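You operate a simulated robot arm through the tools that you are given. There is no shell and no other tool. Be economical: measure what you need, move in short steps, check, and stop when the job is done.

Carry out the task below with a simulated robot arm. There is one attempt and no reset: what you move stays moved.

TASK
Empty the warm jug into the green piping bag.
Fine: take it from the warming box and turn the box to 0; the bag stays in its stand with the nozzle on; stand the jug on the grey board; shut the door; leave the blue bag. Spill a teaspoon at most, drop nothing, leave nothing switched on. Set down upright: small grey jug.

It is judged by the outcome, as a careful person would: the job done as asked, and still so three seconds after it is handed in. It fails if anything else is knocked over, pushed out of place, dropped, spilled or broken.

THE ROBOT
A 7-joint arm with a two-finger parallel gripper on a trunk, on a base that drives. Base frame: it is fixed to the floor where the robot stands at the start and does not move with it; the origin is under the middle of the robot, x ahead of it, y to its left, z up. Readings come in m, rad, newtons and seconds.
With the tool pointing down near the work surface it reaches from about 0.18 to 0.74 m from the robot's upright axis, wherever it stands. Its first joint turns from -2.897 to 2.897 rad. Places, roughly: blue piping bag [0.75, -1.25, 1]; green piping bag [0.5, -1.25, 1]; grey board [0.4, -1.3, 0.9]; warming box door [0.7, 0.1, 0.6]; warming box knob [0.7, 0.1, 0.7]; white nozzle (5x5x6 cm) [0.6, -1.3, 0.9]. Payload 1.57 kg.
The tool frame sits at the grasp point between the pads (the TCP): z along the fingers, y along the line on which they close. The tips reach 0.03 m beyond it. The gripper opens to 0.11 m. The fingers are 0.024 m wide and 0.012 m thick; the gripper's body (0.048 by 0.112 m) begins 0.078 m behind the TCP.
Orientation is that of the tool frame in the base frame, as a unit quaternion [w, x, y, z]. With the fingers straight down and closing along the base's y, the tool's x points along the base's -x, its y along +y and its z along -z.

THE INTERFACE
- The arm moves only by the tool move_arm. Its argument "commands" is a list of rows, each an object of numbers (a shift or turn left out is 0, a gripper value left out holds the last): "tx", "ty", "tz": the shift along the base's x, y, z in m; "wx", "wy", "wz": the turn, a rotation vector about the base's x, y, z in rad. In form: [{"tx": .., "ty": .., "tz": .., "wx": .., "wy": .., "wz": ..}, ...]. A call has 1 to 20 rows; each row is the pose to reach, as a shift and turn from the pose commanded when the call began. "claw" is the closure in counts, from 0 (fully open) to 255 (shut), set as the call begins (left out, the last holds). Each row takes 0.2 s and may step no farther than 0.05 m and 0.15 rad from the row before; otherwise, or with a gripper value out of range, the whole call is refused. Where a pose cannot be reached the arm comes as near as it can. A force on the tool above 50 N (or 10 N above the force at the start of the call, whichever is more), or a blocked arm, ends the call early, and 0.2 s more pass. Each finger travels about 0.045 m/s and halts on what it meets, pressing with about 39 N; the grip force reading is that of the motor and also rises with nothing between the fingers. The clock runs only during rows and for 0.2 s after the last one: add rows that repeat a pose to give the fingers time. It gives the time, the measured TCP pose, the force on the tool (base axes), the opening and the grip force at its end, in the units of the frame above (readings bear some noise), with the torque about the TCP (base axes, N m) and any sound that the robot's microphone picked up.
- Cameras (640 x 400 px; columns grow to the right, rows downward): "scene" is now at [0.0226, 0.1292, 1.3286]; the picture's right is [-0.33, -0.94, 0.00], its down [-0.76, 0.27, -0.60] and it looks along [0.56, -0.20, -0.80] (base axes); focal length 288 px, centre (320, 200). "wrist" rides on the gripper at [0.07, 0.016, -0.141] in the tool frame; the picture's right is [-0.23, 0.97, 0.00], its down [-0.86, -0.20, -0.48] and it looks along [-0.47, -0.11, 0.88] (tool axes); focal length 222 px, centre (320, 200). There is no depth. A picture from a camera that has moved, and an enlarged one, comes with that camera's place and axes in the base frame and with its lens. The place of the scene camera against the robot may be out by one fixed shift of up to 0.018 m in any direction.
- grab_frame(camera): a new picture of that camera. The clock stands still meanwhile.
- move_column(by): slides the trunk up (or, below 0, down) by that many m; the arm and the scene camera ride with it, the base frame stays. It gives what a move gives, with no picture.
- base_move(legs): drives the robot by 1 to 6 legs, each [ahead, turn to the left] in m and rad, along the robot's own axes; the way and the turn of a leg run together, so that a leg with both is an arc; at most 1.5 m and 3.142 rad a leg. The arm and the cameras ride along, it lands a little off, and it stops where it bumps. It gives what a move gives.
- pan_tilt(pan, tilt): turns the head with the scene camera to pan (to the left, within 2.705 rad either way) and tilt (down, from -0.506 to 1.204), counted from straight ahead of the robot. It gives what a move gives.
- zoom(camera, box): a new picture of the part [left, top, right, bottom] of that camera's present view, enlarged. The clock stands still meanwhile.
- hand_in(): hands the job in; it is judged then, once.

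Go step by step. Nothing tells you exact positions but the pictures and the camera data: compare them with the known pose of the tool, close in by small moves and look again before you grip or let go. The budget is 120 turns and 98 pictures, counting those below and the enlarged ones. Unless the task says otherwise, let go and move clear before handing in, and close with one line.

The tools are called after "Request:" as a command line: name --argument value ..., lists and objects as JSON in quotes. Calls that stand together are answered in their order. move_arm: Moves the arm, as the interface text tells. Its arguments: {"type":"object","properties":{"commands":{"type":"array","items":{"type":"object","properties":{"tx":{"type":"number"},"ty":{"type":"number"},"tz":{"type":"number"},"wx":{"type":"number"},"wy":{"type":"number"},"wz":{"type":"number"}}}},"claw":{"type":"number"}},"required":["commands"]} The other tools are called the same way: move_column (by) slides the trunk up or down; base_move (legs) drives the base; pan_tilt (pan, tilt) turns the head that bears the scene camera; grab_frame (camera) takes a picture; zoom (camera, box) takes an enlarged picture of a part of a camera's view; hand_in () hands the job in.

At the start:

```text
t: 0.0
tcp_pos: [0.4732, -0.0907, 0.7161]
orientation: [-0.001, 0.0, 1.0, 0.0]
wrist_force: [-0.5, 0.5, -0.3]
ft_torque: [0.0, 0.0, -0.04]
width: 0.1098
gripper_force: 0.0
trunk travel left (down, up): [-0.275, 0.315]
robot x, y, heading: [0.003, 0.0028, -0.002]
head pan, tilt: [-0.337, 0.932]
```

scene: 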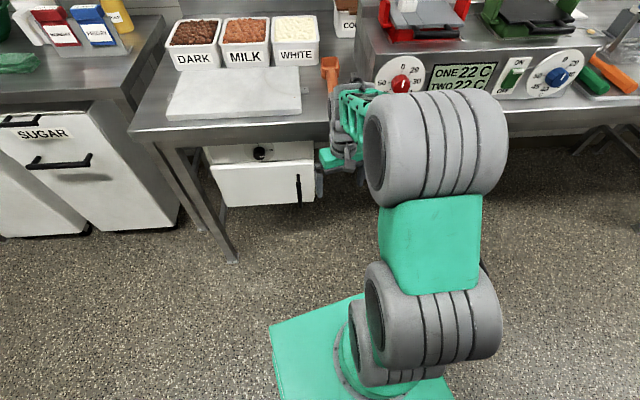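
wrist: 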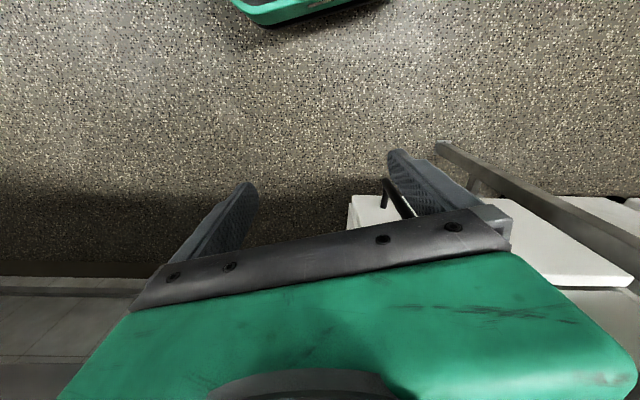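

I see the white warming box under the bench, with a black knob on top and a vertical door handle at its right. I'll look closer at it and then towards the bags.

Request:
zoom --camera "scene" --box '[180, 120, 340, 220]'

Request:
pan_tilt --pan -1.2 --tilt 0.5

Request:
grab_frame --camera "scene"

```text
4.00 times, centred on (260, 170) of scene
camera zoom: at [0.0226, 0.1292, 1.3286], right [-0.33, -0.94, 0.0], down [-0.76, 0.27, -0.6], along [0.56, -0.2, -0.8], focal length 1150 px, centre (560, 320)
```

zoom: 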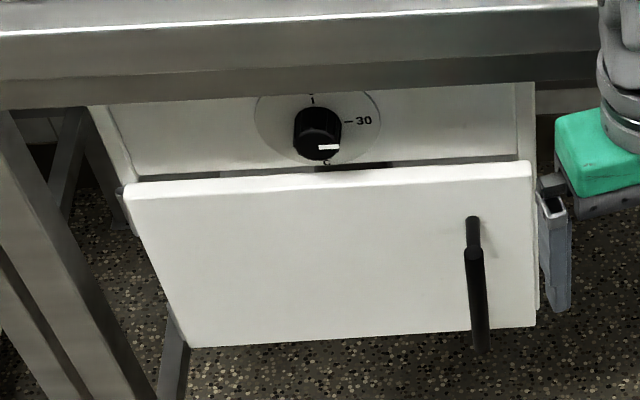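

```text
t: 1.2
tcp_pos: [0.4727, -0.0918, 0.7162]
orientation: [0.001, 0.0, 1.0, 0.001]
wrist_force: [-0.1, 0.2, 0.2]
ft_torque: [-0.04, -0.01, -0.01]
width: 0.1098
gripper_force: 0.0
trunk travel left (down, up): [-0.275, 0.315]
robot x, y, heading: [0.0007, -0.0009, -0.003]
head pan, tilt: [-1.201, 0.499]
```

```text
94 pictures are left
camera scene: at [-0.014, 0.0688, 1.3648], right [-0.93, -0.36, 0.0], down [-0.17, 0.45, -0.88], along [0.32, -0.82, -0.48], focal length 288 px, centre (320, 200)
```

scene: 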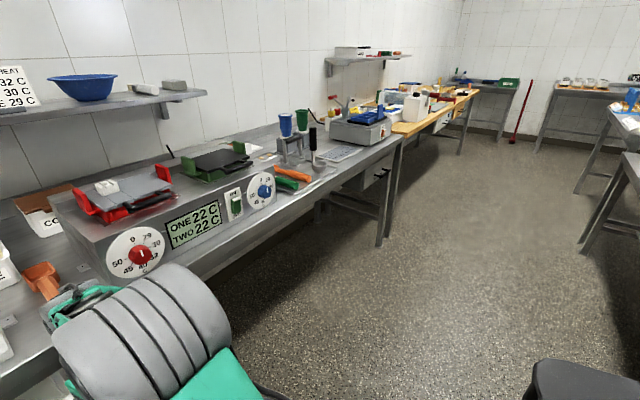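

The bags' stand appears at about (295,140). I'll enlarge it.

Request:
zoom --camera "scene" --box '[240, 90, 400, 190]'

Request:
zoom --camera "wrist" --box '[320, 100, 640, 300]'

```text
4.00 times, centred on (320, 140) of scene
camera zoom: at [-0.014, 0.0688, 1.3648], right [-0.93, -0.36, 0.0], down [-0.17, 0.45, -0.88], along [0.32, -0.82, -0.48], focal length 1150 px, centre (320, 440)
```

zoom: 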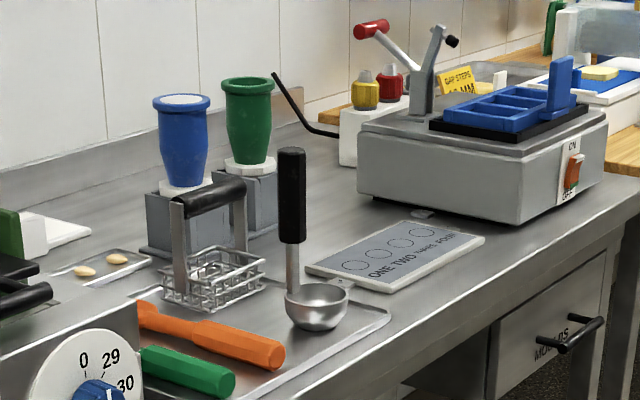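

```text
2.00 times, centred on (480, 200) of wrist
camera zoom: at [0.4042, -0.0752, 0.8574], right [0.23, 0.97, 0.0], down [0.86, -0.2, 0.48], along [0.47, -0.11, -0.88], focal length 444 px, centre (0, 200)
```

zoom: 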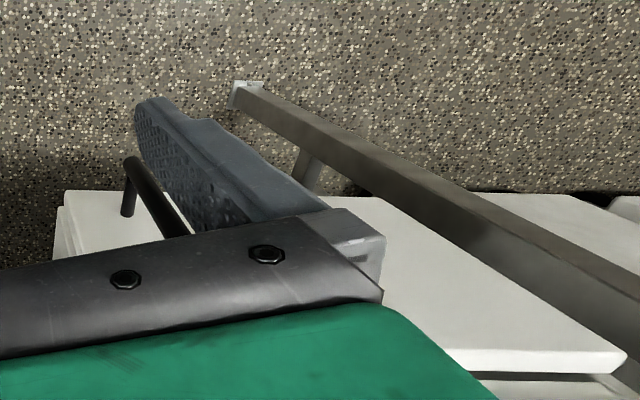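

The door seems to be hinged at its left, perhaps slightly ajar, with a vertical handle on the right. I'll back off and look with the camera lower.

Request:
base_move --legs '[[-0.45, 0]]'

Request:
move_column --by -0.27

Request:
pan_tilt --pan 0.0 --tilt 0.5

Request:
grab_frame --camera "scene"

```text
t: 3.7
tcp_pos: [0.0324, -0.1164, 0.7179]
orientation: [0.064, 0.004, 0.998, 0.001]
wrist_force: [0.9, 1.0, -0.3]
ft_torque: [-0.02, -0.03, -0.04]
width: 0.11
gripper_force: 0.1
trunk travel left (down, up): [-0.275, 0.315]
robot x, y, heading: [-0.4155, -0.0006, -0.02]
head pan, tilt: [-1.201, 0.499]
stopped in leg 1: the robot was blocked; the commanded pose is now the measured one
```

```text
t: 4.1
tcp_pos: [0.0027, -0.1248, 0.7304]
orientation: [0.105, 0.004, 0.995, 0.0]
wrist_force: [0.5, -1.9, -0.1]
ft_torque: [0.03, 0.06, 0.0]
width: 0.11
gripper_force: 0.1
trunk travel left (down, up): [-0.273, 0.317]
robot x, y, heading: [-0.417, 0.0016, -0.027]
head pan, tilt: [-1.201, 0.499]
stopped: the arm was blocked; the commanded pose is now the measured one
```

```text
t: 5.5
tcp_pos: [0.0016, -0.1257, 0.7296]
orientation: [0.102, 0.004, 0.995, 0.002]
wrist_force: [-0.3, -0.6, 1.0]
ft_torque: [0.02, -0.02, -0.02]
width: 0.11
gripper_force: 0.0
trunk travel left (down, up): [-0.273, 0.317]
robot x, y, heading: [-0.4161, -0.0076, -0.023]
head pan, tilt: [0.0, 0.499]
```

```text
91 pictures are left
camera scene: at [-0.2339, 0.1472, 1.3734], right [-0.02, -1.0, 0.0], down [-0.56, 0.01, -0.83], along [0.83, -0.02, -0.56], focal length 288 px, centre (320, 200)
```

scene: 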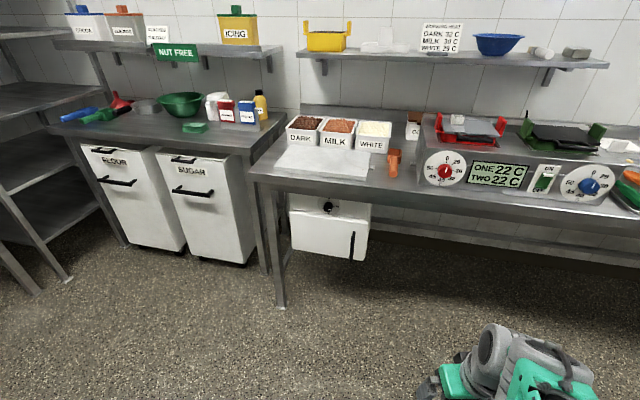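

The base stopped short and the arm was disturbed: something touched it. I'll look around to see what.

Request:
pan_tilt --pan -2.3 --tilt 0.6

Request:
grab_frame --camera "scene"

Request:
grab_frame --camera "wrist"

Request:
pan_tilt --pan -1.1 --tilt 1.0

Request:
grab_frame --camera "scene"

```text
t: 7.6
tcp_pos: [0.0025, -0.1246, 0.7298]
orientation: [0.101, 0.003, 0.995, 0.002]
wrist_force: [0.7, -0.2, -0.9]
ft_torque: [0.0, -0.02, -0.02]
width: 0.11
gripper_force: 0.0
trunk travel left (down, up): [-0.273, 0.317]
robot x, y, heading: [-0.4207, -0.0009, -0.028]
head pan, tilt: [-2.3, 0.6]
```

```text
90 pictures are left
camera scene: at [-0.3854, 0.0843, 1.3793], right [-0.72, 0.69, 0.07], down [0.3, 0.41, -0.86], along [-0.62, -0.6, -0.51], focal length 288 px, centre (320, 200)
```

scene: 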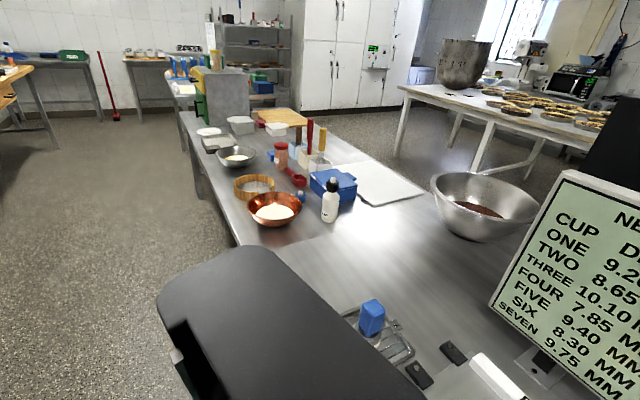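

```text
89 pictures are left
camera wrist: at [-0.094, -0.1075, 0.8528], right [0.23, 0.97, 0.05], down [0.74, -0.21, 0.64], along [0.63, -0.11, -0.77], focal length 222 px, centre (320, 200)
```

wrist: 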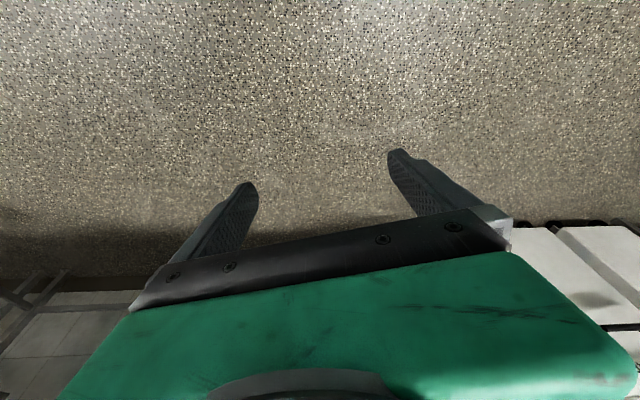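

```text
t: 9.0
tcp_pos: [0.0007, -0.1243, 0.7282]
orientation: [0.102, 0.004, 0.995, 0.002]
wrist_force: [0.5, 0.6, 0.3]
ft_torque: [-0.04, 0.02, 0.03]
width: 0.1099
gripper_force: 0.1
trunk travel left (down, up): [-0.273, 0.317]
robot x, y, heading: [-0.4215, -0.0044, -0.024]
head pan, tilt: [-1.1, 1.0]
```

```text
88 pictures are left
camera scene: at [-0.2986, 0.0858, 1.3385], right [-0.9, -0.43, 0.09], down [-0.41, 0.76, -0.5], along [0.15, -0.49, -0.86], focal length 288 px, centre (320, 200)
```

scene: 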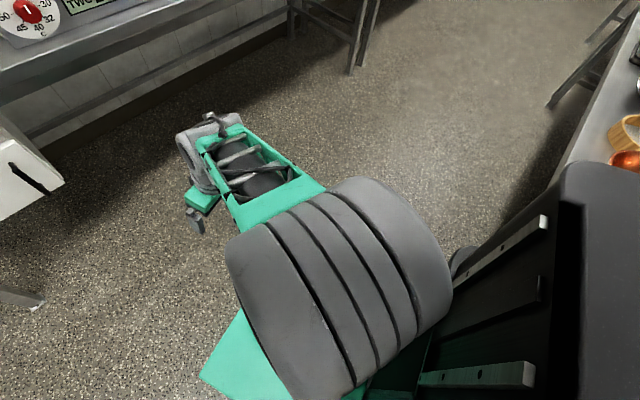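

The robot's back met a bench behind it, and it is leaning on it slightly. I'll drive forward to free it and then look.

Request:
base_move --legs '[[0.15, 0]]'

Request:
move_column --by -0.2

Request:
pan_tilt --pan 0.0 --tilt 0.35

Request:
grab_frame --camera "scene"

```text
t: 9.7
tcp_pos: [-0.0858, 0.0075, 0.6895]
orientation: [0.071, -0.207, 0.966, 0.134]
wrist_force: [-0.4, 0.5, 0.6]
ft_torque: [-0.02, 0.02, 0.05]
width: 0.1099
gripper_force: 0.1
trunk travel left (down, up): [-0.273, 0.317]
robot x, y, heading: [-0.4035, -0.0086, -0.017]
head pan, tilt: [-1.1, 1.0]
stopped in leg 1: the robot was blocked; the commanded pose is now the measured one
```

```text
t: 10.1
tcp_pos: [-0.1075, 0.0405, 0.7025]
orientation: [0.053, -0.321, 0.926, 0.191]
wrist_force: [-4.2, 4.3, 1.8]
ft_torque: [-0.43, -0.33, -0.13]
width: 0.1098
gripper_force: 0.1
trunk travel left (down, up): [-0.272, 0.318]
robot x, y, heading: [-0.4036, -0.0034, -0.021]
head pan, tilt: [-1.1, 1.0]
stopped: the arm was blocked; the commanded pose is now the measured one
```

```text
t: 11.4
tcp_pos: [-0.109, 0.039, 0.7035]
orientation: [0.051, -0.317, 0.927, 0.192]
wrist_force: [-1.0, 0.1, -0.1]
ft_torque: [0.02, -0.02, -0.01]
width: 0.11
gripper_force: 0.1
trunk travel left (down, up): [-0.272, 0.318]
robot x, y, heading: [-0.4071, -0.0022, -0.019]
head pan, tilt: [0.0, 0.351]
```

```text
87 pictures are left
camera scene: at [-0.2394, 0.1463, 1.3845], right [-0.02, -1.0, 0.0], down [-0.42, 0.01, -0.91], along [0.91, -0.02, -0.42], focal length 288 px, centre (320, 200)
```

scene: 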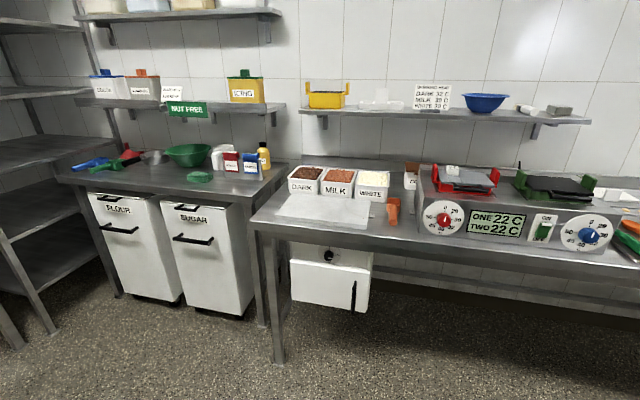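

Something still catches the arm. I'll look straight at the arm itself.

Request:
pan_tilt --pan -0.6 --tilt 1.2

Request:
grab_frame --camera "scene"

Request:
pan_tilt --pan -1.6 --tilt 1.2

Request:
grab_frame --camera "scene"

Request:
grab_frame --camera "wrist"

```text
t: 12.6
tcp_pos: [-0.1101, 0.0393, 0.7027]
orientation: [0.05, -0.315, 0.928, 0.191]
wrist_force: [-0.4, 0.2, 0.6]
ft_torque: [-0.04, 0.02, -0.02]
width: 0.11
gripper_force: 0.1
trunk travel left (down, up): [-0.272, 0.318]
robot x, y, heading: [-0.4091, -0.0054, -0.017]
head pan, tilt: [-0.6, 1.201]
```

```text
86 pictures are left
camera scene: at [-0.2925, 0.1154, 1.3214], right [-0.58, -0.81, 0.05], down [-0.79, 0.54, -0.3], along [0.21, -0.21, -0.95], focal length 288 px, centre (320, 200)
```

scene: 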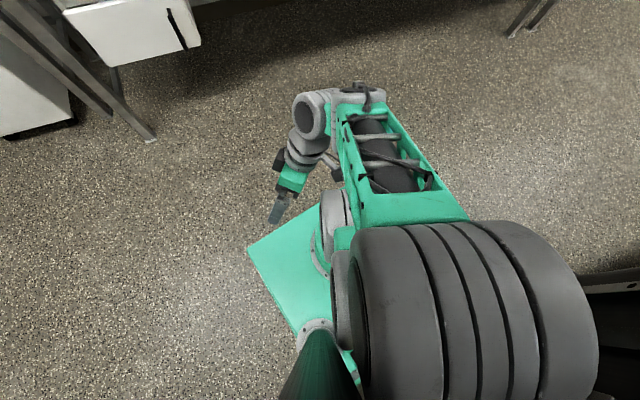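

```text
t: 13.8
tcp_pos: [-0.1094, 0.0389, 0.7048]
orientation: [0.05, -0.313, 0.929, 0.192]
wrist_force: [-0.6, -0.2, 0.0]
ft_torque: [0.0, 0.02, -0.01]
width: 0.11
gripper_force: 0.0
trunk travel left (down, up): [-0.272, 0.318]
robot x, y, heading: [-0.4059, -0.0072, -0.021]
head pan, tilt: [-1.6, 1.201]
```

```text
85 pictures are left
camera scene: at [-0.3407, 0.092, 1.3255], right [-0.99, 0.05, 0.09], down [0.02, 0.93, -0.36], along [-0.1, -0.36, -0.93], focal length 288 px, centre (320, 200)
```

scene: 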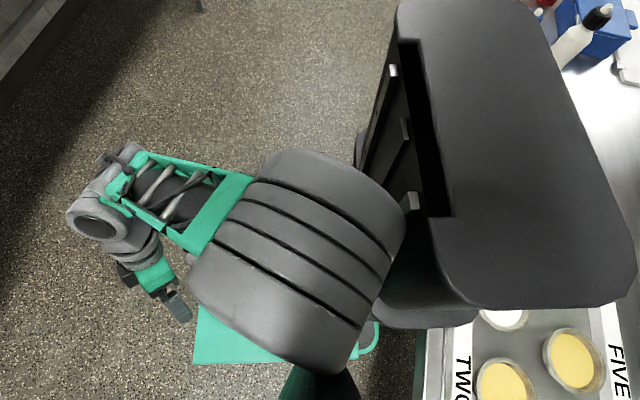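

```text
84 pictures are left
camera wrist: at [-0.1703, -0.0436, 0.8232], right [-0.4, 0.84, 0.37], down [0.82, 0.15, 0.56], along [0.41, 0.52, -0.75], focal length 222 px, centre (320, 200)
```

wrist: 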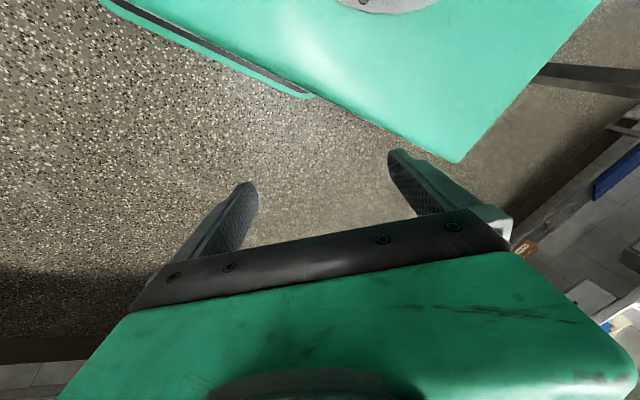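

The arm got folded close to the mast; the robot leans a little on the rear bench. I'll first extend the arm forward again to its earlier pose.

Request:
move_arm --commands '[{"tx": 0.022, "ty": -0.017, "wx": -0.049, "wy": 0.013, "wz": -0.08}, {"tx": 0.044, "ty": -0.035, "wx": -0.098, "wy": 0.026, "wz": -0.16}, {"tx": 0.066, "ty": -0.052, "wx": -0.147, "wy": 0.038, "wz": -0.24}, {"tx": 0.088, "ty": -0.07, "wx": -0.196, "wy": 0.051, "wz": -0.32}, {"tx": 0.11, "ty": -0.087, "wx": -0.245, "wy": 0.064, "wz": -0.4}, {"tx": 0.132, "ty": -0.105, "wx": -0.294, "wy": 0.077, "wz": -0.48}, {"tx": 0.154, "ty": -0.122, "wx": -0.343, "wy": 0.09, "wz": -0.56}, {"tx": 0.173, "ty": -0.139, "wx": -0.393, "wy": 0.102, "wz": -0.641}, {"tx": 0.173, "ty": -0.139, "wx": -0.393, "wy": 0.102, "wz": -0.641}]'

Request:
grab_frame --camera "scene"

```text
t: 14.5
tcp_pos: [-0.0907, -0.0031, 0.6902]
orientation: [0.057, -0.218, 0.965, 0.131]
wrist_force: [0.4, -1.2, 0.4]
ft_torque: [0.03, 0.03, 0.01]
width: 0.1102
gripper_force: 0.0
trunk travel left (down, up): [-0.272, 0.318]
robot x, y, heading: [-0.4046, -0.0059, -0.025]
head pan, tilt: [-1.6, 1.201]
stopped in row 3: the arm was blocked; the commanded pose is now the measured one
```

```text
83 pictures are left
camera scene: at [-0.3426, 0.0915, 1.3237], right [-1.0, 0.05, 0.08], down [0.02, 0.93, -0.36], along [-0.1, -0.36, -0.93], focal length 288 px, centre (320, 200)
```

scene: 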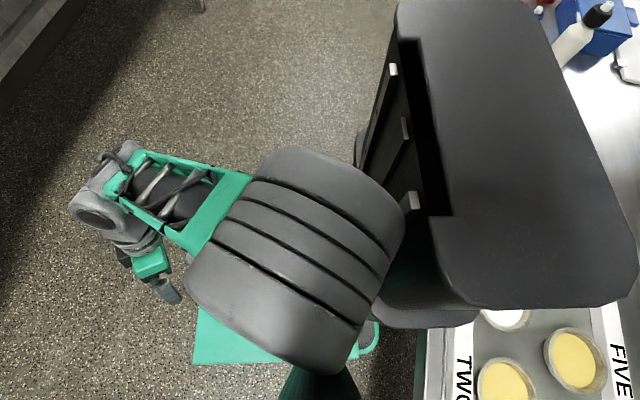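

The elbow sits close to the head's neck and the mast. I'll try a small forward drive again to free the base from the rear bench.

Request:
base_move --legs '[[0.08, 0]]'

Request:
move_arm --commands '[{"tx": 0.02}, {"tx": 0.04}, {"tx": 0.06}]'

Request:
grab_frame --camera "scene"

```text
t: 15.6
tcp_pos: [-0.0496, -0.0415, 0.6942]
orientation: [0.114, -0.109, 0.985, 0.069]
wrist_force: [-0.6, -0.5, 0.0]
ft_torque: [0.01, 0.03, -0.04]
width: 0.11
gripper_force: 0.1
trunk travel left (down, up): [-0.272, 0.318]
robot x, y, heading: [-0.3268, -0.006, -0.026]
head pan, tilt: [-1.6, 1.201]
```

```text
t: 16.4
tcp_pos: [0.0099, -0.0407, 0.6944]
orientation: [0.115, -0.109, 0.985, 0.069]
wrist_force: [0.6, 0.8, 0.4]
ft_torque: [0.0, -0.01, 0.0]
width: 0.1101
gripper_force: 0.0
trunk travel left (down, up): [-0.272, 0.318]
robot x, y, heading: [-0.3297, -0.0097, -0.019]
head pan, tilt: [-1.6, 1.201]
```

```text
82 pictures are left
camera scene: at [-0.3737, 0.0928, 1.3077], right [-1.0, 0.05, 0.0], down [0.05, 0.93, -0.36], along [-0.02, -0.36, -0.93], focal length 288 px, centre (320, 200)
```

scene: 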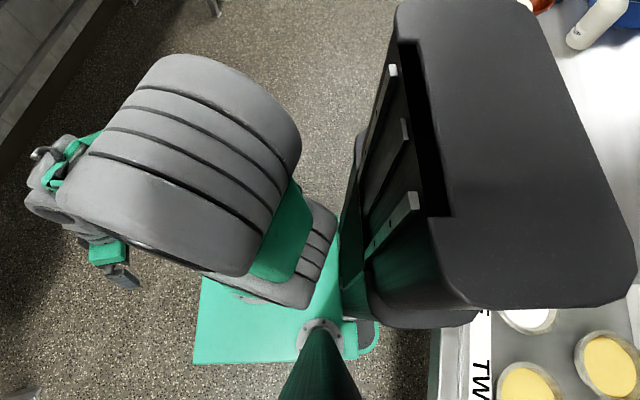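

Free and level again. Now I lower the trunk, level the tool, and look at the warming box from the front.

Request:
move_arm --commands '[{"tx": 0.03, "wx": -0.046, "wy": 0.077, "wz": -0.073}, {"tx": 0.06, "wx": -0.093, "wy": 0.154, "wz": -0.146}, {"tx": 0.09, "wx": -0.139, "wy": 0.231, "wz": -0.219}]'

Request:
move_column --by -0.2

Request:
pan_tilt --pan 0.0 --tilt 0.4

Request:
grab_frame --camera "scene"

Request:
zoom --camera "scene" --box '[240, 180, 400, 280]'

```text
t: 17.2
tcp_pos: [0.0982, -0.0414, 0.6949]
orientation: [-0.001, 0.001, 1.0, 0.0]
wrist_force: [-0.6, 0.1, 0.7]
ft_torque: [0.02, -0.05, -0.03]
width: 0.1101
gripper_force: 0.0
trunk travel left (down, up): [-0.272, 0.318]
robot x, y, heading: [-0.324, -0.0042, -0.019]
head pan, tilt: [-1.6, 1.201]
```

```text
t: 19.4
tcp_pos: [0.0983, -0.0417, 0.4946]
orientation: [0.0, 0.0, 1.0, 0.0]
wrist_force: [-0.1, -0.1, -0.7]
ft_torque: [-0.03, -0.01, 0.03]
width: 0.1102
gripper_force: 0.2
trunk travel left (down, up): [-0.072, 0.518]
robot x, y, heading: [-0.3236, -0.0096, -0.018]
head pan, tilt: [-1.6, 1.201]
```

```text
t: 21.0
tcp_pos: [0.0987, -0.0424, 0.4944]
orientation: [-0.001, 0.0, 1.0, 0.0]
wrist_force: [-0.1, 0.4, 0.7]
ft_torque: [0.02, 0.01, 0.01]
width: 0.1102
gripper_force: 0.0
trunk travel left (down, up): [-0.072, 0.518]
robot x, y, heading: [-0.3269, -0.0051, -0.024]
head pan, tilt: [0.0, 0.4]
```

```text
81 pictures are left
camera scene: at [-0.278, 0.1466, 1.1706], right [-0.02, -1.0, 0.0], down [-0.39, 0.01, -0.92], along [0.92, -0.02, -0.39], focal length 288 px, centre (320, 200)
```

scene: 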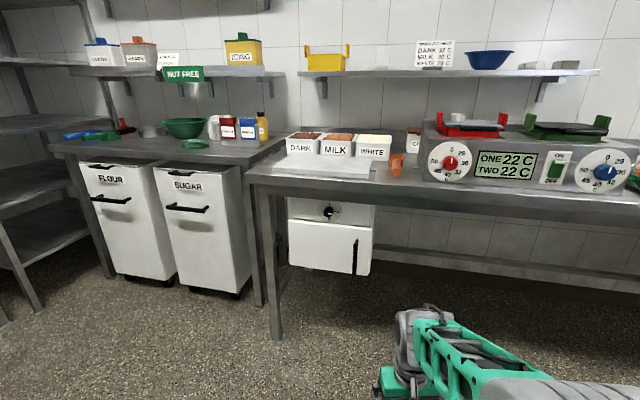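

```text
4.00 times, centred on (320, 230) of scene
camera zoom: at [-0.278, 0.1466, 1.1706], right [-0.02, -1.0, 0.0], down [-0.39, 0.01, -0.92], along [0.92, -0.02, -0.39], focal length 1150 px, centre (320, 80)
```

zoom: 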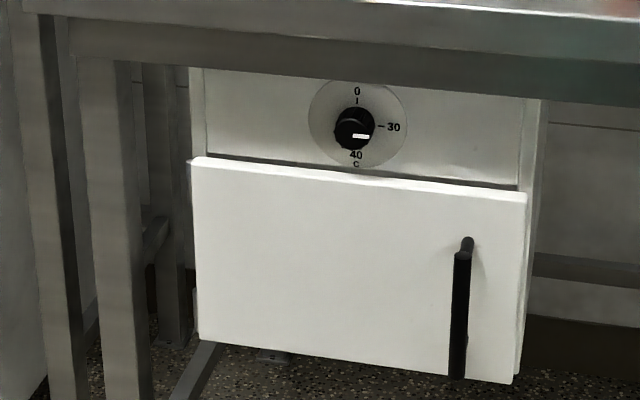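

The door stands a little ajar (about 0.25 rad), hinge at about (0.69, 0.25), handle bar near (0.60, 0.00), z 0.49–0.63; knob about (0.67, 0.09, 0.72) pointing just past 30. I'll turn the hand level to point forward and drive closer.

Request:
move_arm --commands '[{"tx": 0.02, "tz": 0.01, "wy": -0.143}, {"tx": 0.04, "tz": 0.02, "wy": -0.286}, {"tx": 0.06, "tz": 0.03, "wy": -0.428}, {"tx": 0.08, "tz": 0.04, "wy": -0.571}, {"tx": 0.1, "tz": 0.05, "wy": -0.714}, {"tx": 0.12, "tz": 0.06, "wy": -0.857}, {"tx": 0.14, "tz": 0.07, "wy": -1.0}, {"tx": 0.15, "tz": 0.08, "wy": -1.142}, {"tx": 0.16, "tz": 0.08, "wy": -1.285}, {"tx": 0.16, "tz": 0.08, "wy": -1.428}, {"tx": 0.16, "tz": 0.08, "wy": -1.571}]'

Request:
grab_frame --camera "wrist"

Request:
grab_frame --camera "scene"

```text
t: 23.4
tcp_pos: [0.2586, -0.0425, 0.5739]
orientation: [0.708, -0.001, 0.707, 0.0]
wrist_force: [-0.7, -0.3, 0.2]
ft_torque: [-0.02, -0.01, -0.02]
width: 0.1101
gripper_force: 0.0
trunk travel left (down, up): [-0.072, 0.518]
robot x, y, heading: [-0.3252, -0.0083, -0.017]
head pan, tilt: [0.0, 0.4]
```

```text
79 pictures are left
camera wrist: at [0.1177, -0.0257, 0.5044], right [0.0, 0.97, 0.23], down [-0.48, -0.2, 0.85], along [0.88, -0.11, 0.47], focal length 222 px, centre (320, 200)
```

wrist: 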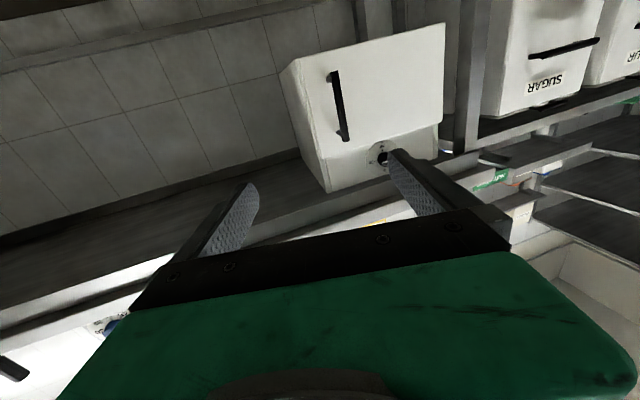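

```text
78 pictures are left
camera scene: at [-0.2781, 0.1467, 1.1707], right [-0.02, -1.0, 0.0], down [-0.39, 0.01, -0.92], along [0.92, -0.02, -0.39], focal length 288 px, centre (320, 200)
```

scene: 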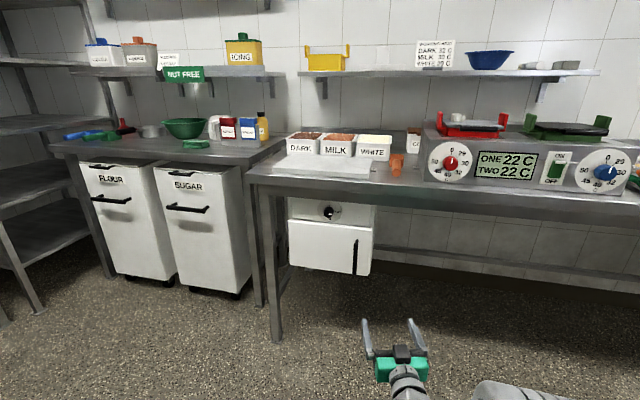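

Wrist and scene views agree on the handle bar at about (0.60, 0.00), z 0.50–0.63. I drive forward 0.25 m and align the hand with the bar.

Request:
base_move --legs '[[0.25, 0.0]]'

Request:
move_arm --commands '[{"ty": 0.025, "tz": 0.0}, {"ty": 0.05, "tz": -0.005}]'

Request:
grab_frame --camera "wrist"

Request:
pan_tilt --pan -0.1 --tilt 0.75

Request:
grab_frame --camera "scene"

```text
t: 25.2
tcp_pos: [0.5043, -0.0481, 0.574]
orientation: [0.707, 0.0, 0.707, -0.001]
wrist_force: [0.6, 0.6, 0.0]
ft_torque: [0.0, -0.03, -0.02]
width: 0.1099
gripper_force: 0.1
trunk travel left (down, up): [-0.072, 0.518]
robot x, y, heading: [-0.081, -0.0096, -0.024]
head pan, tilt: [0.0, 0.4]
```

```text
t: 25.8
tcp_pos: [0.5043, 0.0015, 0.5693]
orientation: [0.706, 0.002, 0.708, 0.001]
wrist_force: [-0.6, -0.6, -0.6]
ft_torque: [-0.01, 0.06, 0.09]
width: 0.1103
gripper_force: 0.1
trunk travel left (down, up): [-0.072, 0.518]
robot x, y, heading: [-0.0757, -0.0091, -0.023]
head pan, tilt: [0.0, 0.4]
```

```text
77 pictures are left
camera wrist: at [0.3639, 0.0196, 0.4995], right [0.0, 0.97, 0.23], down [-0.48, -0.2, 0.86], along [0.88, -0.11, 0.46], focal length 222 px, centre (320, 200)
```

wrist: 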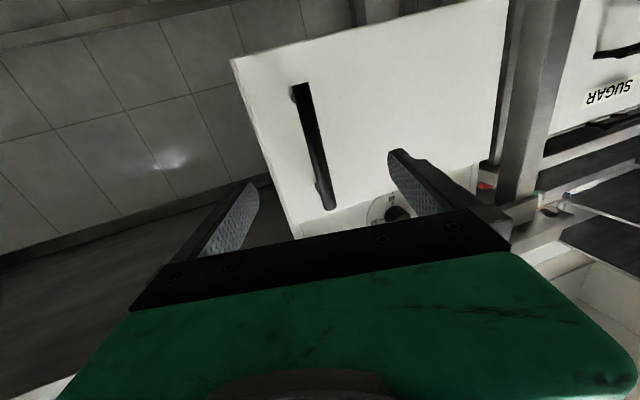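

```text
t: 26.7
tcp_pos: [0.5047, 0.0021, 0.5688]
orientation: [0.706, 0.001, 0.708, 0.001]
wrist_force: [-0.1, 0.2, 0.3]
ft_torque: [-0.01, 0.02, -0.03]
width: 0.1101
gripper_force: 0.1
trunk travel left (down, up): [-0.072, 0.518]
robot x, y, heading: [-0.0802, -0.0106, -0.021]
head pan, tilt: [-0.099, 0.75]
```

```text
76 pictures are left
camera scene: at [-0.0406, 0.1329, 1.1396], right [-0.12, -0.99, 0.0], down [-0.68, 0.08, -0.73], along [0.73, -0.09, -0.68], focal length 288 px, centre (320, 200)
```

scene: 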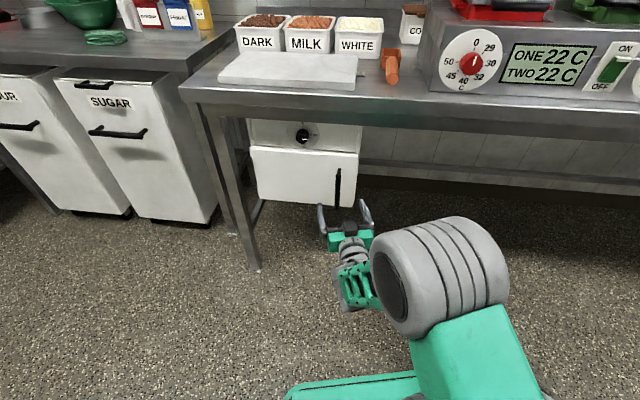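

All three views agree. I part-close the fingers to about 6 cm, square the hand to the door and move in around the bar.

Request:
move_arm --commands '[{"wz": -0.12}, {"wz": -0.24}, {"tx": 0.03, "ty": -0.002, "wz": -0.24}, {"tx": 0.06, "ty": -0.003, "wz": -0.24}, {"tx": 0.08, "ty": -0.004, "wz": -0.24}]' --claw 110

Request:
grab_frame --camera "wrist"

Request:
zoom --camera "scene" --box '[240, 110, 400, 260]'

```text
t: 27.9
tcp_pos: [0.5856, -0.0036, 0.5691]
orientation: [0.702, 0.085, 0.702, -0.085]
wrist_force: [0.7, -1.1, -0.7]
ft_torque: [0.0, 0.0, -0.04]
width: 0.0627
gripper_force: 0.1
trunk travel left (down, up): [-0.072, 0.518]
robot x, y, heading: [-0.0793, -0.0146, -0.023]
head pan, tilt: [-0.099, 0.75]
```

```text
75 pictures are left
camera wrist: at [0.4531, 0.0467, 0.4988], right [0.23, 0.95, 0.23], down [-0.51, -0.08, 0.86], along [0.83, -0.32, 0.47], focal length 222 px, centre (320, 200)
```

wrist: 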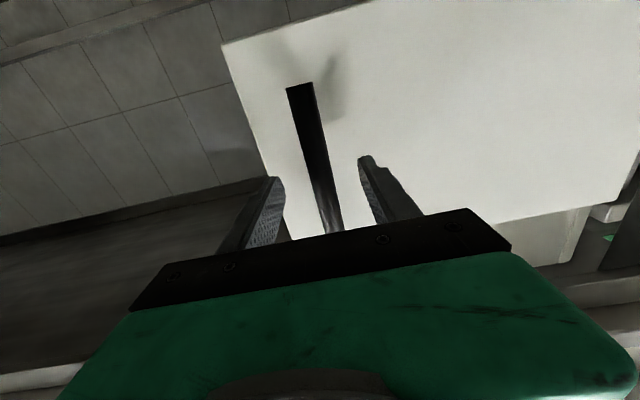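

```text
2.67 times, centred on (320, 185) of scene
camera zoom: at [-0.0408, 0.1329, 1.1395], right [-0.12, -0.99, 0.0], down [-0.68, 0.08, -0.73], along [0.73, -0.09, -0.68], focal length 767 px, centre (320, 240)
```

zoom: 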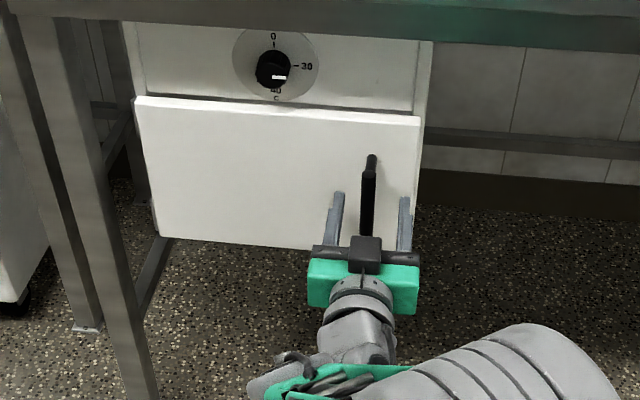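

The bar lies between the fingers. I close on it.

Request:
move_arm --commands '[{"tx": 0.0}, {"tx": 0.0}, {"tx": 0.0}, {"tx": 0.0}, {"tx": 0.0}]' --claw 255

```text
t: 29.1
tcp_pos: [0.5874, 0.0, 0.5687]
orientation: [0.702, 0.083, 0.702, -0.083]
wrist_force: [13.6, 34.8, -2.5]
ft_torque: [-0.43, 0.44, -0.06]
width: 0.0156
gripper_force: 30.8
trunk travel left (down, up): [-0.072, 0.518]
robot x, y, heading: [-0.084, -0.0119, -0.017]
head pan, tilt: [-0.099, 0.75]
```

Gripped (15.6 mm bar). I pull it along the hinge arc, turning the hand with the door.

Request:
move_arm --commands '[{"tx": 0.0, "ty": 0.003}, {"tx": -0.0287, "ty": 0.0168, "wz": -0.12}, {"tx": -0.0556, "ty": 0.0339, "wz": -0.24}, {"tx": -0.0803, "ty": 0.054, "wz": -0.36}, {"tx": -0.1023, "ty": 0.077, "wz": -0.48}, {"tx": -0.1214, "ty": 0.1025, "wz": -0.6}]'

Request:
grab_frame --camera "scene"

```text
t: 30.2
tcp_pos: [0.5077, 0.0577, 0.5689]
orientation: [0.678, 0.205, 0.677, -0.202]
wrist_force: [7.3, 5.0, -2.1]
ft_torque: [-0.59, 0.56, -0.18]
width: 0.0154
gripper_force: 30.7
out of reach, approached as far as the arm can: row 5
trunk travel left (down, up): [-0.072, 0.518]
robot x, y, heading: [-0.0781, -0.0145, -0.02]
head pan, tilt: [-0.099, 0.75]
stopped in row 5: the force on the tool passed its limit at 54 N (the readings are from after the stop); the commanded pose is now the measured one
```

```text
73 pictures are left
camera scene: at [-0.0402, 0.1337, 1.1393], right [-0.12, -0.99, 0.0], down [-0.68, 0.08, -0.73], along [0.73, -0.09, -0.68], focal length 288 px, centre (320, 200)
```

scene: 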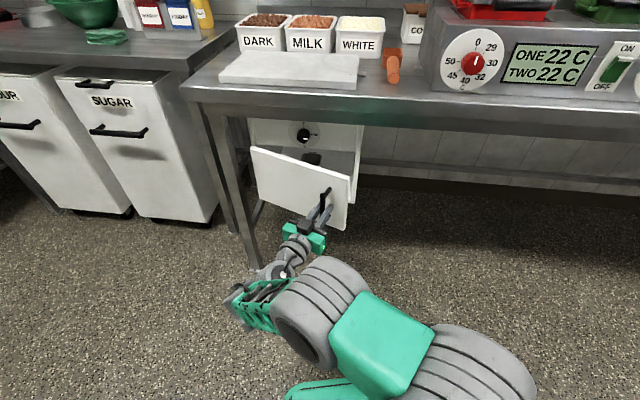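

The door is now about 0.6 rad open and the wrist is near a limit. I let go, back out, and will push the door's inside face with closed fingers from the right.

Request:
move_arm --commands '[{"tx": 0}, {"tx": 0}, {"tx": 0}, {"tx": 0}, {"tx": -0.025, "ty": 0.017}, {"tx": -0.05, "ty": 0.034}, {"tx": -0.082, "ty": 0.056}, {"tx": -0.11, "ty": 0.056, "wz": 0.12}, {"tx": -0.12, "ty": 0.03, "wz": 0.24}, {"tx": -0.12, "ty": -0.01, "wz": 0.36}, {"tx": -0.12, "ty": -0.05, "wz": 0.48}, {"tx": -0.12, "ty": -0.095, "wz": 0.6}, {"tx": -0.12, "ty": -0.14, "wz": 0.6}, {"tx": -0.12, "ty": -0.16, "wz": 0.6}]' --claw 90

Request:
grab_frame --camera "wrist"

Request:
grab_frame --camera "scene"

```text
t: 33.2
tcp_pos: [0.3875, -0.1034, 0.5708]
orientation: [0.708, -0.001, 0.706, 0.007]
wrist_force: [0.6, -0.4, 0.0]
ft_torque: [-0.02, 0.05, -0.03]
width: 0.0711
gripper_force: 0.1
out of reach, approached as far as the arm can: row 5, 6, 7, 8, 9
trunk travel left (down, up): [-0.072, 0.518]
robot x, y, heading: [-0.0817, -0.011, -0.02]
head pan, tilt: [-0.099, 0.75]
```

```text
72 pictures are left
camera wrist: at [0.2474, -0.0884, 0.5005], right [-0.01, 0.97, 0.23], down [-0.48, -0.21, 0.85], along [0.88, -0.1, 0.47], focal length 222 px, centre (320, 200)
```

wrist: 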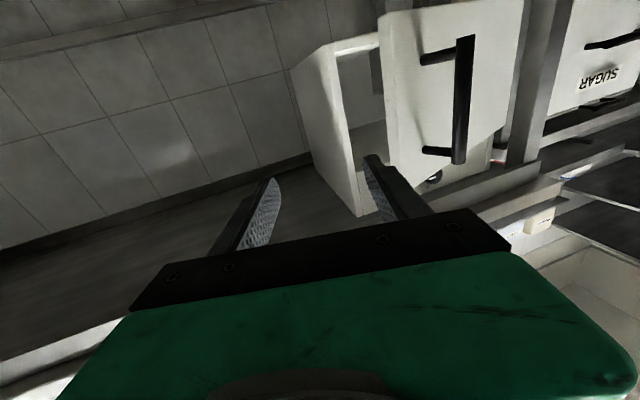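

```text
71 pictures are left
camera scene: at [-0.0409, 0.1333, 1.1394], right [-0.12, -0.99, 0.0], down [-0.68, 0.08, -0.73], along [0.73, -0.09, -0.68], focal length 288 px, centre (320, 200)
```

scene: 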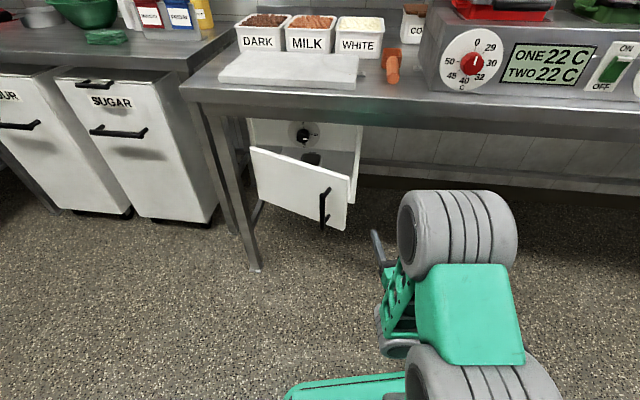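

I close the fingers and slide them in right of the door's edge, then sweep left to swing the door open.

Request:
move_arm --commands '[{"tx": 0.04}, {"tx": 0.08}, {"tx": 0.12}, {"tx": 0.16}, {"tx": 0.175}, {"tx": 0.175, "ty": 0.03}, {"tx": 0.175, "ty": 0.06}, {"tx": 0.17, "ty": 0.09}, {"tx": 0.16, "ty": 0.12}, {"tx": 0.15, "ty": 0.15}, {"tx": 0.14, "ty": 0.18}, {"tx": 0.13, "ty": 0.21}, {"tx": 0.12, "ty": 0.24}, {"tx": 0.11, "ty": 0.27}]' --claw 255

Request:
grab_frame --camera "scene"

```text
t: 35.2
tcp_pos: [0.5451, -0.027, 0.5624]
orientation: [0.7, 0.01, 0.714, -0.025]
wrist_force: [0.2, -1.1, 0.2]
ft_torque: [0.02, 0.02, -0.01]
width: 0.0
gripper_force: 20.8
out of reach, approached as far as the arm can: row 3, 4, 5, 6, 7, 8
trunk travel left (down, up): [-0.072, 0.518]
robot x, y, heading: [-0.0779, -0.0146, -0.033]
head pan, tilt: [-0.099, 0.75]
stopped in row 9: the force on the tool passed its limit at 152 N (the readings are from after the stop); the commanded pose is now the measured one
```

```text
70 pictures are left
camera scene: at [-0.0397, 0.1327, 1.1394], right [-0.13, -0.99, 0.0], down [-0.68, 0.09, -0.73], along [0.73, -0.09, -0.68], focal length 288 px, centre (320, 200)
```

scene: 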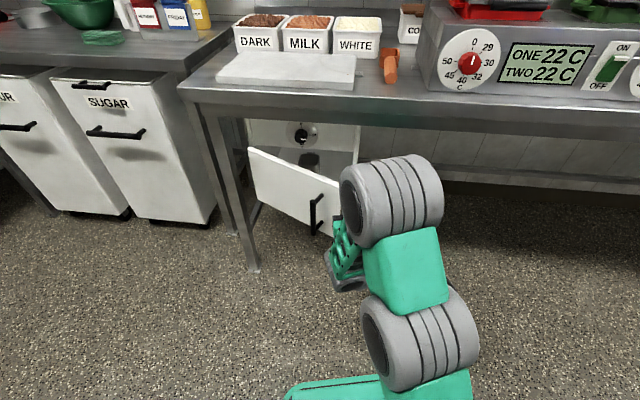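

The door moved a bit but contact was hard; I go on in smaller steps, with the hand less far out.

Request:
move_arm --commands '[{"tx": -0.005, "ty": 0.01}, {"tx": -0.01, "ty": 0.02}, {"tx": -0.015, "ty": 0.03}, {"tx": -0.02, "ty": 0.04}, {"tx": -0.025, "ty": 0.05}, {"tx": -0.03, "ty": 0.06}, {"tx": -0.035, "ty": 0.07}, {"tx": -0.04, "ty": 0.08}, {"tx": -0.045, "ty": 0.09}, {"tx": -0.05, "ty": 0.1}, {"tx": -0.05, "ty": 0.11}, {"tx": -0.05, "ty": 0.12}, {"tx": -0.05, "ty": 0.13}, {"tx": -0.05, "ty": 0.14}]'

Request:
grab_frame --camera "scene"

```text
t: 37.6
tcp_pos: [0.4932, 0.0774, 0.563]
orientation: [0.699, 0.01, 0.715, -0.031]
wrist_force: [-21.7, -11.4, 15.8]
ft_torque: [0.61, 0.61, 1.52]
width: 0.0
gripper_force: 21.9
trunk travel left (down, up): [-0.072, 0.518]
robot x, y, heading: [-0.0783, -0.0116, -0.028]
head pan, tilt: [-0.099, 0.75]
stopped in row 12: the force on the tool passed its limit at 60 N (the readings are from after the stop); the commanded pose is now the measured one
```

```text
69 pictures are left
camera scene: at [-0.0421, 0.1321, 1.1399], right [-0.13, -0.99, 0.0], down [-0.67, 0.09, -0.73], along [0.73, -0.1, -0.68], focal length 288 px, centre (320, 200)
```

scene: 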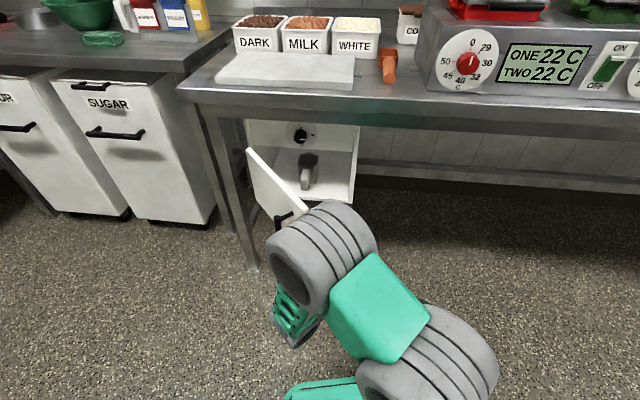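

The door is well open and the grey jug can be seen inside. I'll enlarge it.

Request:
zoom --camera "scene" --box '[232, 110, 376, 230]'

Request:
grab_frame --camera "wrist"

```text
3.33 times, centred on (304, 170) of scene
camera zoom: at [-0.0421, 0.1321, 1.1399], right [-0.13, -0.99, 0.0], down [-0.67, 0.09, -0.73], along [0.73, -0.1, -0.68], focal length 958 px, centre (373, 300)
```

zoom: 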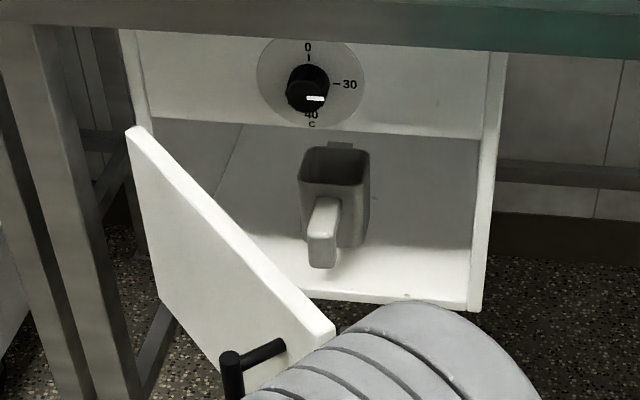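

```text
67 pictures are left
camera wrist: at [0.3524, 0.0993, 0.495], right [0.06, 0.98, 0.2], down [-0.47, -0.15, 0.87], along [0.88, -0.15, 0.45], focal length 222 px, centre (320, 200)
```

wrist: 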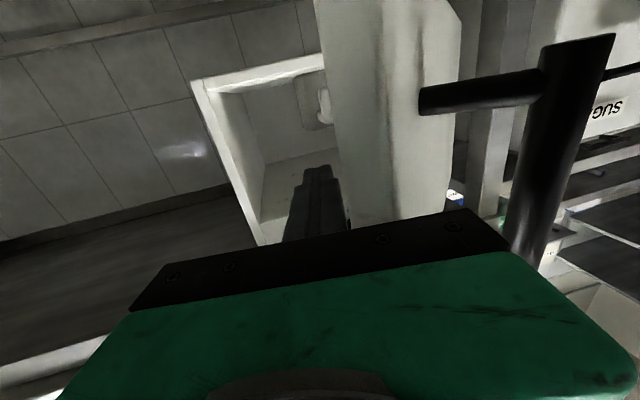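

The hand's body wedges at the door's edge. I back off, turn the hand a bit leftward and push with the fingertips near the edge.

Request:
move_arm --commands '[{"tx": -0.03, "ty": -0.03}, {"tx": -0.06, "ty": -0.06}, {"tx": -0.07, "ty": -0.07, "wz": 0.14}, {"tx": -0.07, "ty": -0.07, "wz": 0.28}, {"tx": -0.07, "ty": -0.07, "wz": 0.42}, {"tx": -0.07, "ty": -0.07, "wz": 0.56}, {"tx": -0.07, "ty": -0.04, "wz": 0.56}, {"tx": -0.07, "ty": -0.02, "wz": 0.56}, {"tx": -0.07, "ty": 0.0, "wz": 0.56}, {"tx": -0.07, "ty": 0.015, "wz": 0.56}, {"tx": -0.07, "ty": 0.03, "wz": 0.56}, {"tx": -0.07, "ty": 0.045, "wz": 0.56}, {"tx": -0.07, "ty": 0.06, "wz": 0.56}, {"tx": -0.07, "ty": 0.075, "wz": 0.56}, {"tx": -0.07, "ty": 0.09, "wz": 0.56}, {"tx": -0.07, "ty": 0.105, "wz": 0.56}, {"tx": -0.07, "ty": 0.12, "wz": 0.56}, {"tx": -0.07, "ty": 0.135, "wz": 0.56}, {"tx": -0.07, "ty": 0.15, "wz": 0.56}, {"tx": -0.07, "ty": 0.165, "wz": 0.56}]'

Request:
grab_frame --camera "scene"

```text
t: 41.8
tcp_pos: [0.4237, 0.2428, 0.5586]
orientation: [0.678, -0.188, 0.691, 0.165]
wrist_force: [-0.4, 0.5, -0.3]
ft_torque: [0.0, 0.0, 0.03]
width: 0.0001
gripper_force: 21.0
out of reach, approached as far as the arm can: row 6
trunk travel left (down, up): [-0.072, 0.518]
robot x, y, heading: [-0.0802, -0.0131, -0.027]
head pan, tilt: [-0.099, 0.75]
```

```text
66 pictures are left
camera scene: at [-0.0399, 0.1328, 1.1395], right [-0.13, -0.99, 0.0], down [-0.68, 0.09, -0.73], along [0.73, -0.1, -0.68], focal length 288 px, centre (320, 200)
```

scene: 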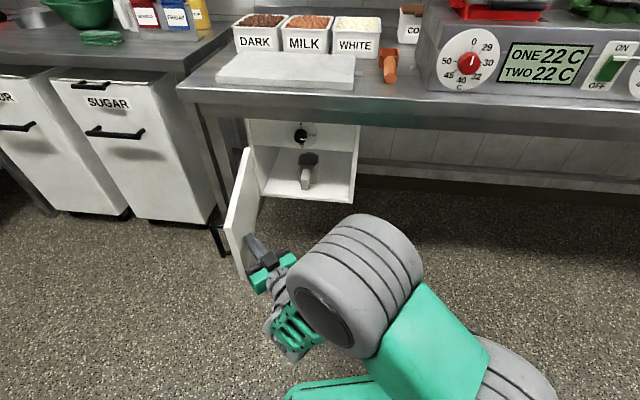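

The door is now past 90°. Next I back the hand away and bring it up level with the knob, driving a little closer.

Request:
move_arm --commands '[{"tx": -0.02, "ty": -0.04, "wz": 0}, {"tx": -0.04, "ty": -0.08, "wz": -0.12}, {"tx": -0.05, "ty": -0.12, "wz": -0.24, "tz": 0.02}, {"tx": -0.05, "ty": -0.145, "wz": -0.36, "tz": 0.06}, {"tx": -0.05, "ty": -0.15, "wz": -0.5, "tz": 0.1}, {"tx": -0.05, "ty": -0.15, "wz": -0.5, "tz": 0.14}, {"tx": -0.05, "ty": -0.15, "wz": -0.5, "tz": 0.155}]' --claw 60

Request:
base_move --legs '[[0.13, 0.025]]'

Request:
grab_frame --camera "wrist"

Request:
grab_frame --camera "scene"

```text
t: 43.4
tcp_pos: [0.3727, 0.0928, 0.7156]
orientation: [0.698, -0.01, 0.716, -0.009]
wrist_force: [0.1, -0.4, -0.5]
ft_torque: [0.0, -0.01, 0.0]
width: 0.0843
gripper_force: 0.1
trunk travel left (down, up): [-0.072, 0.518]
robot x, y, heading: [-0.0824, -0.0115, -0.029]
head pan, tilt: [-0.099, 0.75]
```

```text
t: 44.7
tcp_pos: [0.5001, 0.1009, 0.7147]
orientation: [0.699, -0.019, 0.715, 0.0]
wrist_force: [0.4, 0.4, 0.8]
ft_torque: [0.04, 0.0, -0.01]
width: 0.0841
gripper_force: 0.1
trunk travel left (down, up): [-0.072, 0.518]
robot x, y, heading: [0.0523, -0.0125, -0.006]
head pan, tilt: [-0.099, 0.75]
```

```text
65 pictures are left
camera wrist: at [0.3587, 0.1114, 0.6489], right [-0.02, 0.98, 0.2], down [-0.45, -0.19, 0.87], along [0.89, -0.07, 0.45], focal length 222 px, centre (320, 200)
```

wrist: 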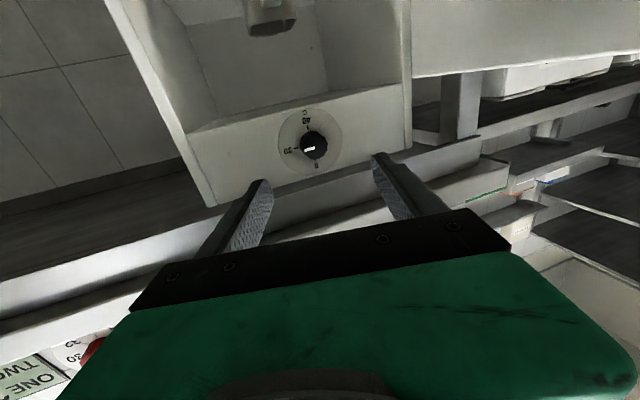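

```text
64 pictures are left
camera scene: at [0.0875, 0.131, 1.1395], right [-0.11, -0.99, 0.0], down [-0.68, 0.07, -0.73], along [0.73, -0.08, -0.68], focal length 288 px, centre (320, 200)
```

scene: 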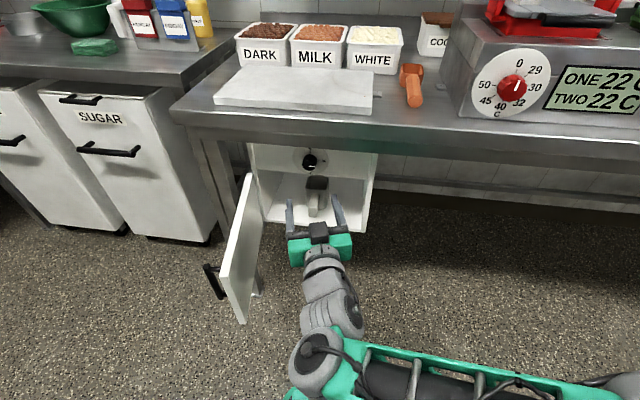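

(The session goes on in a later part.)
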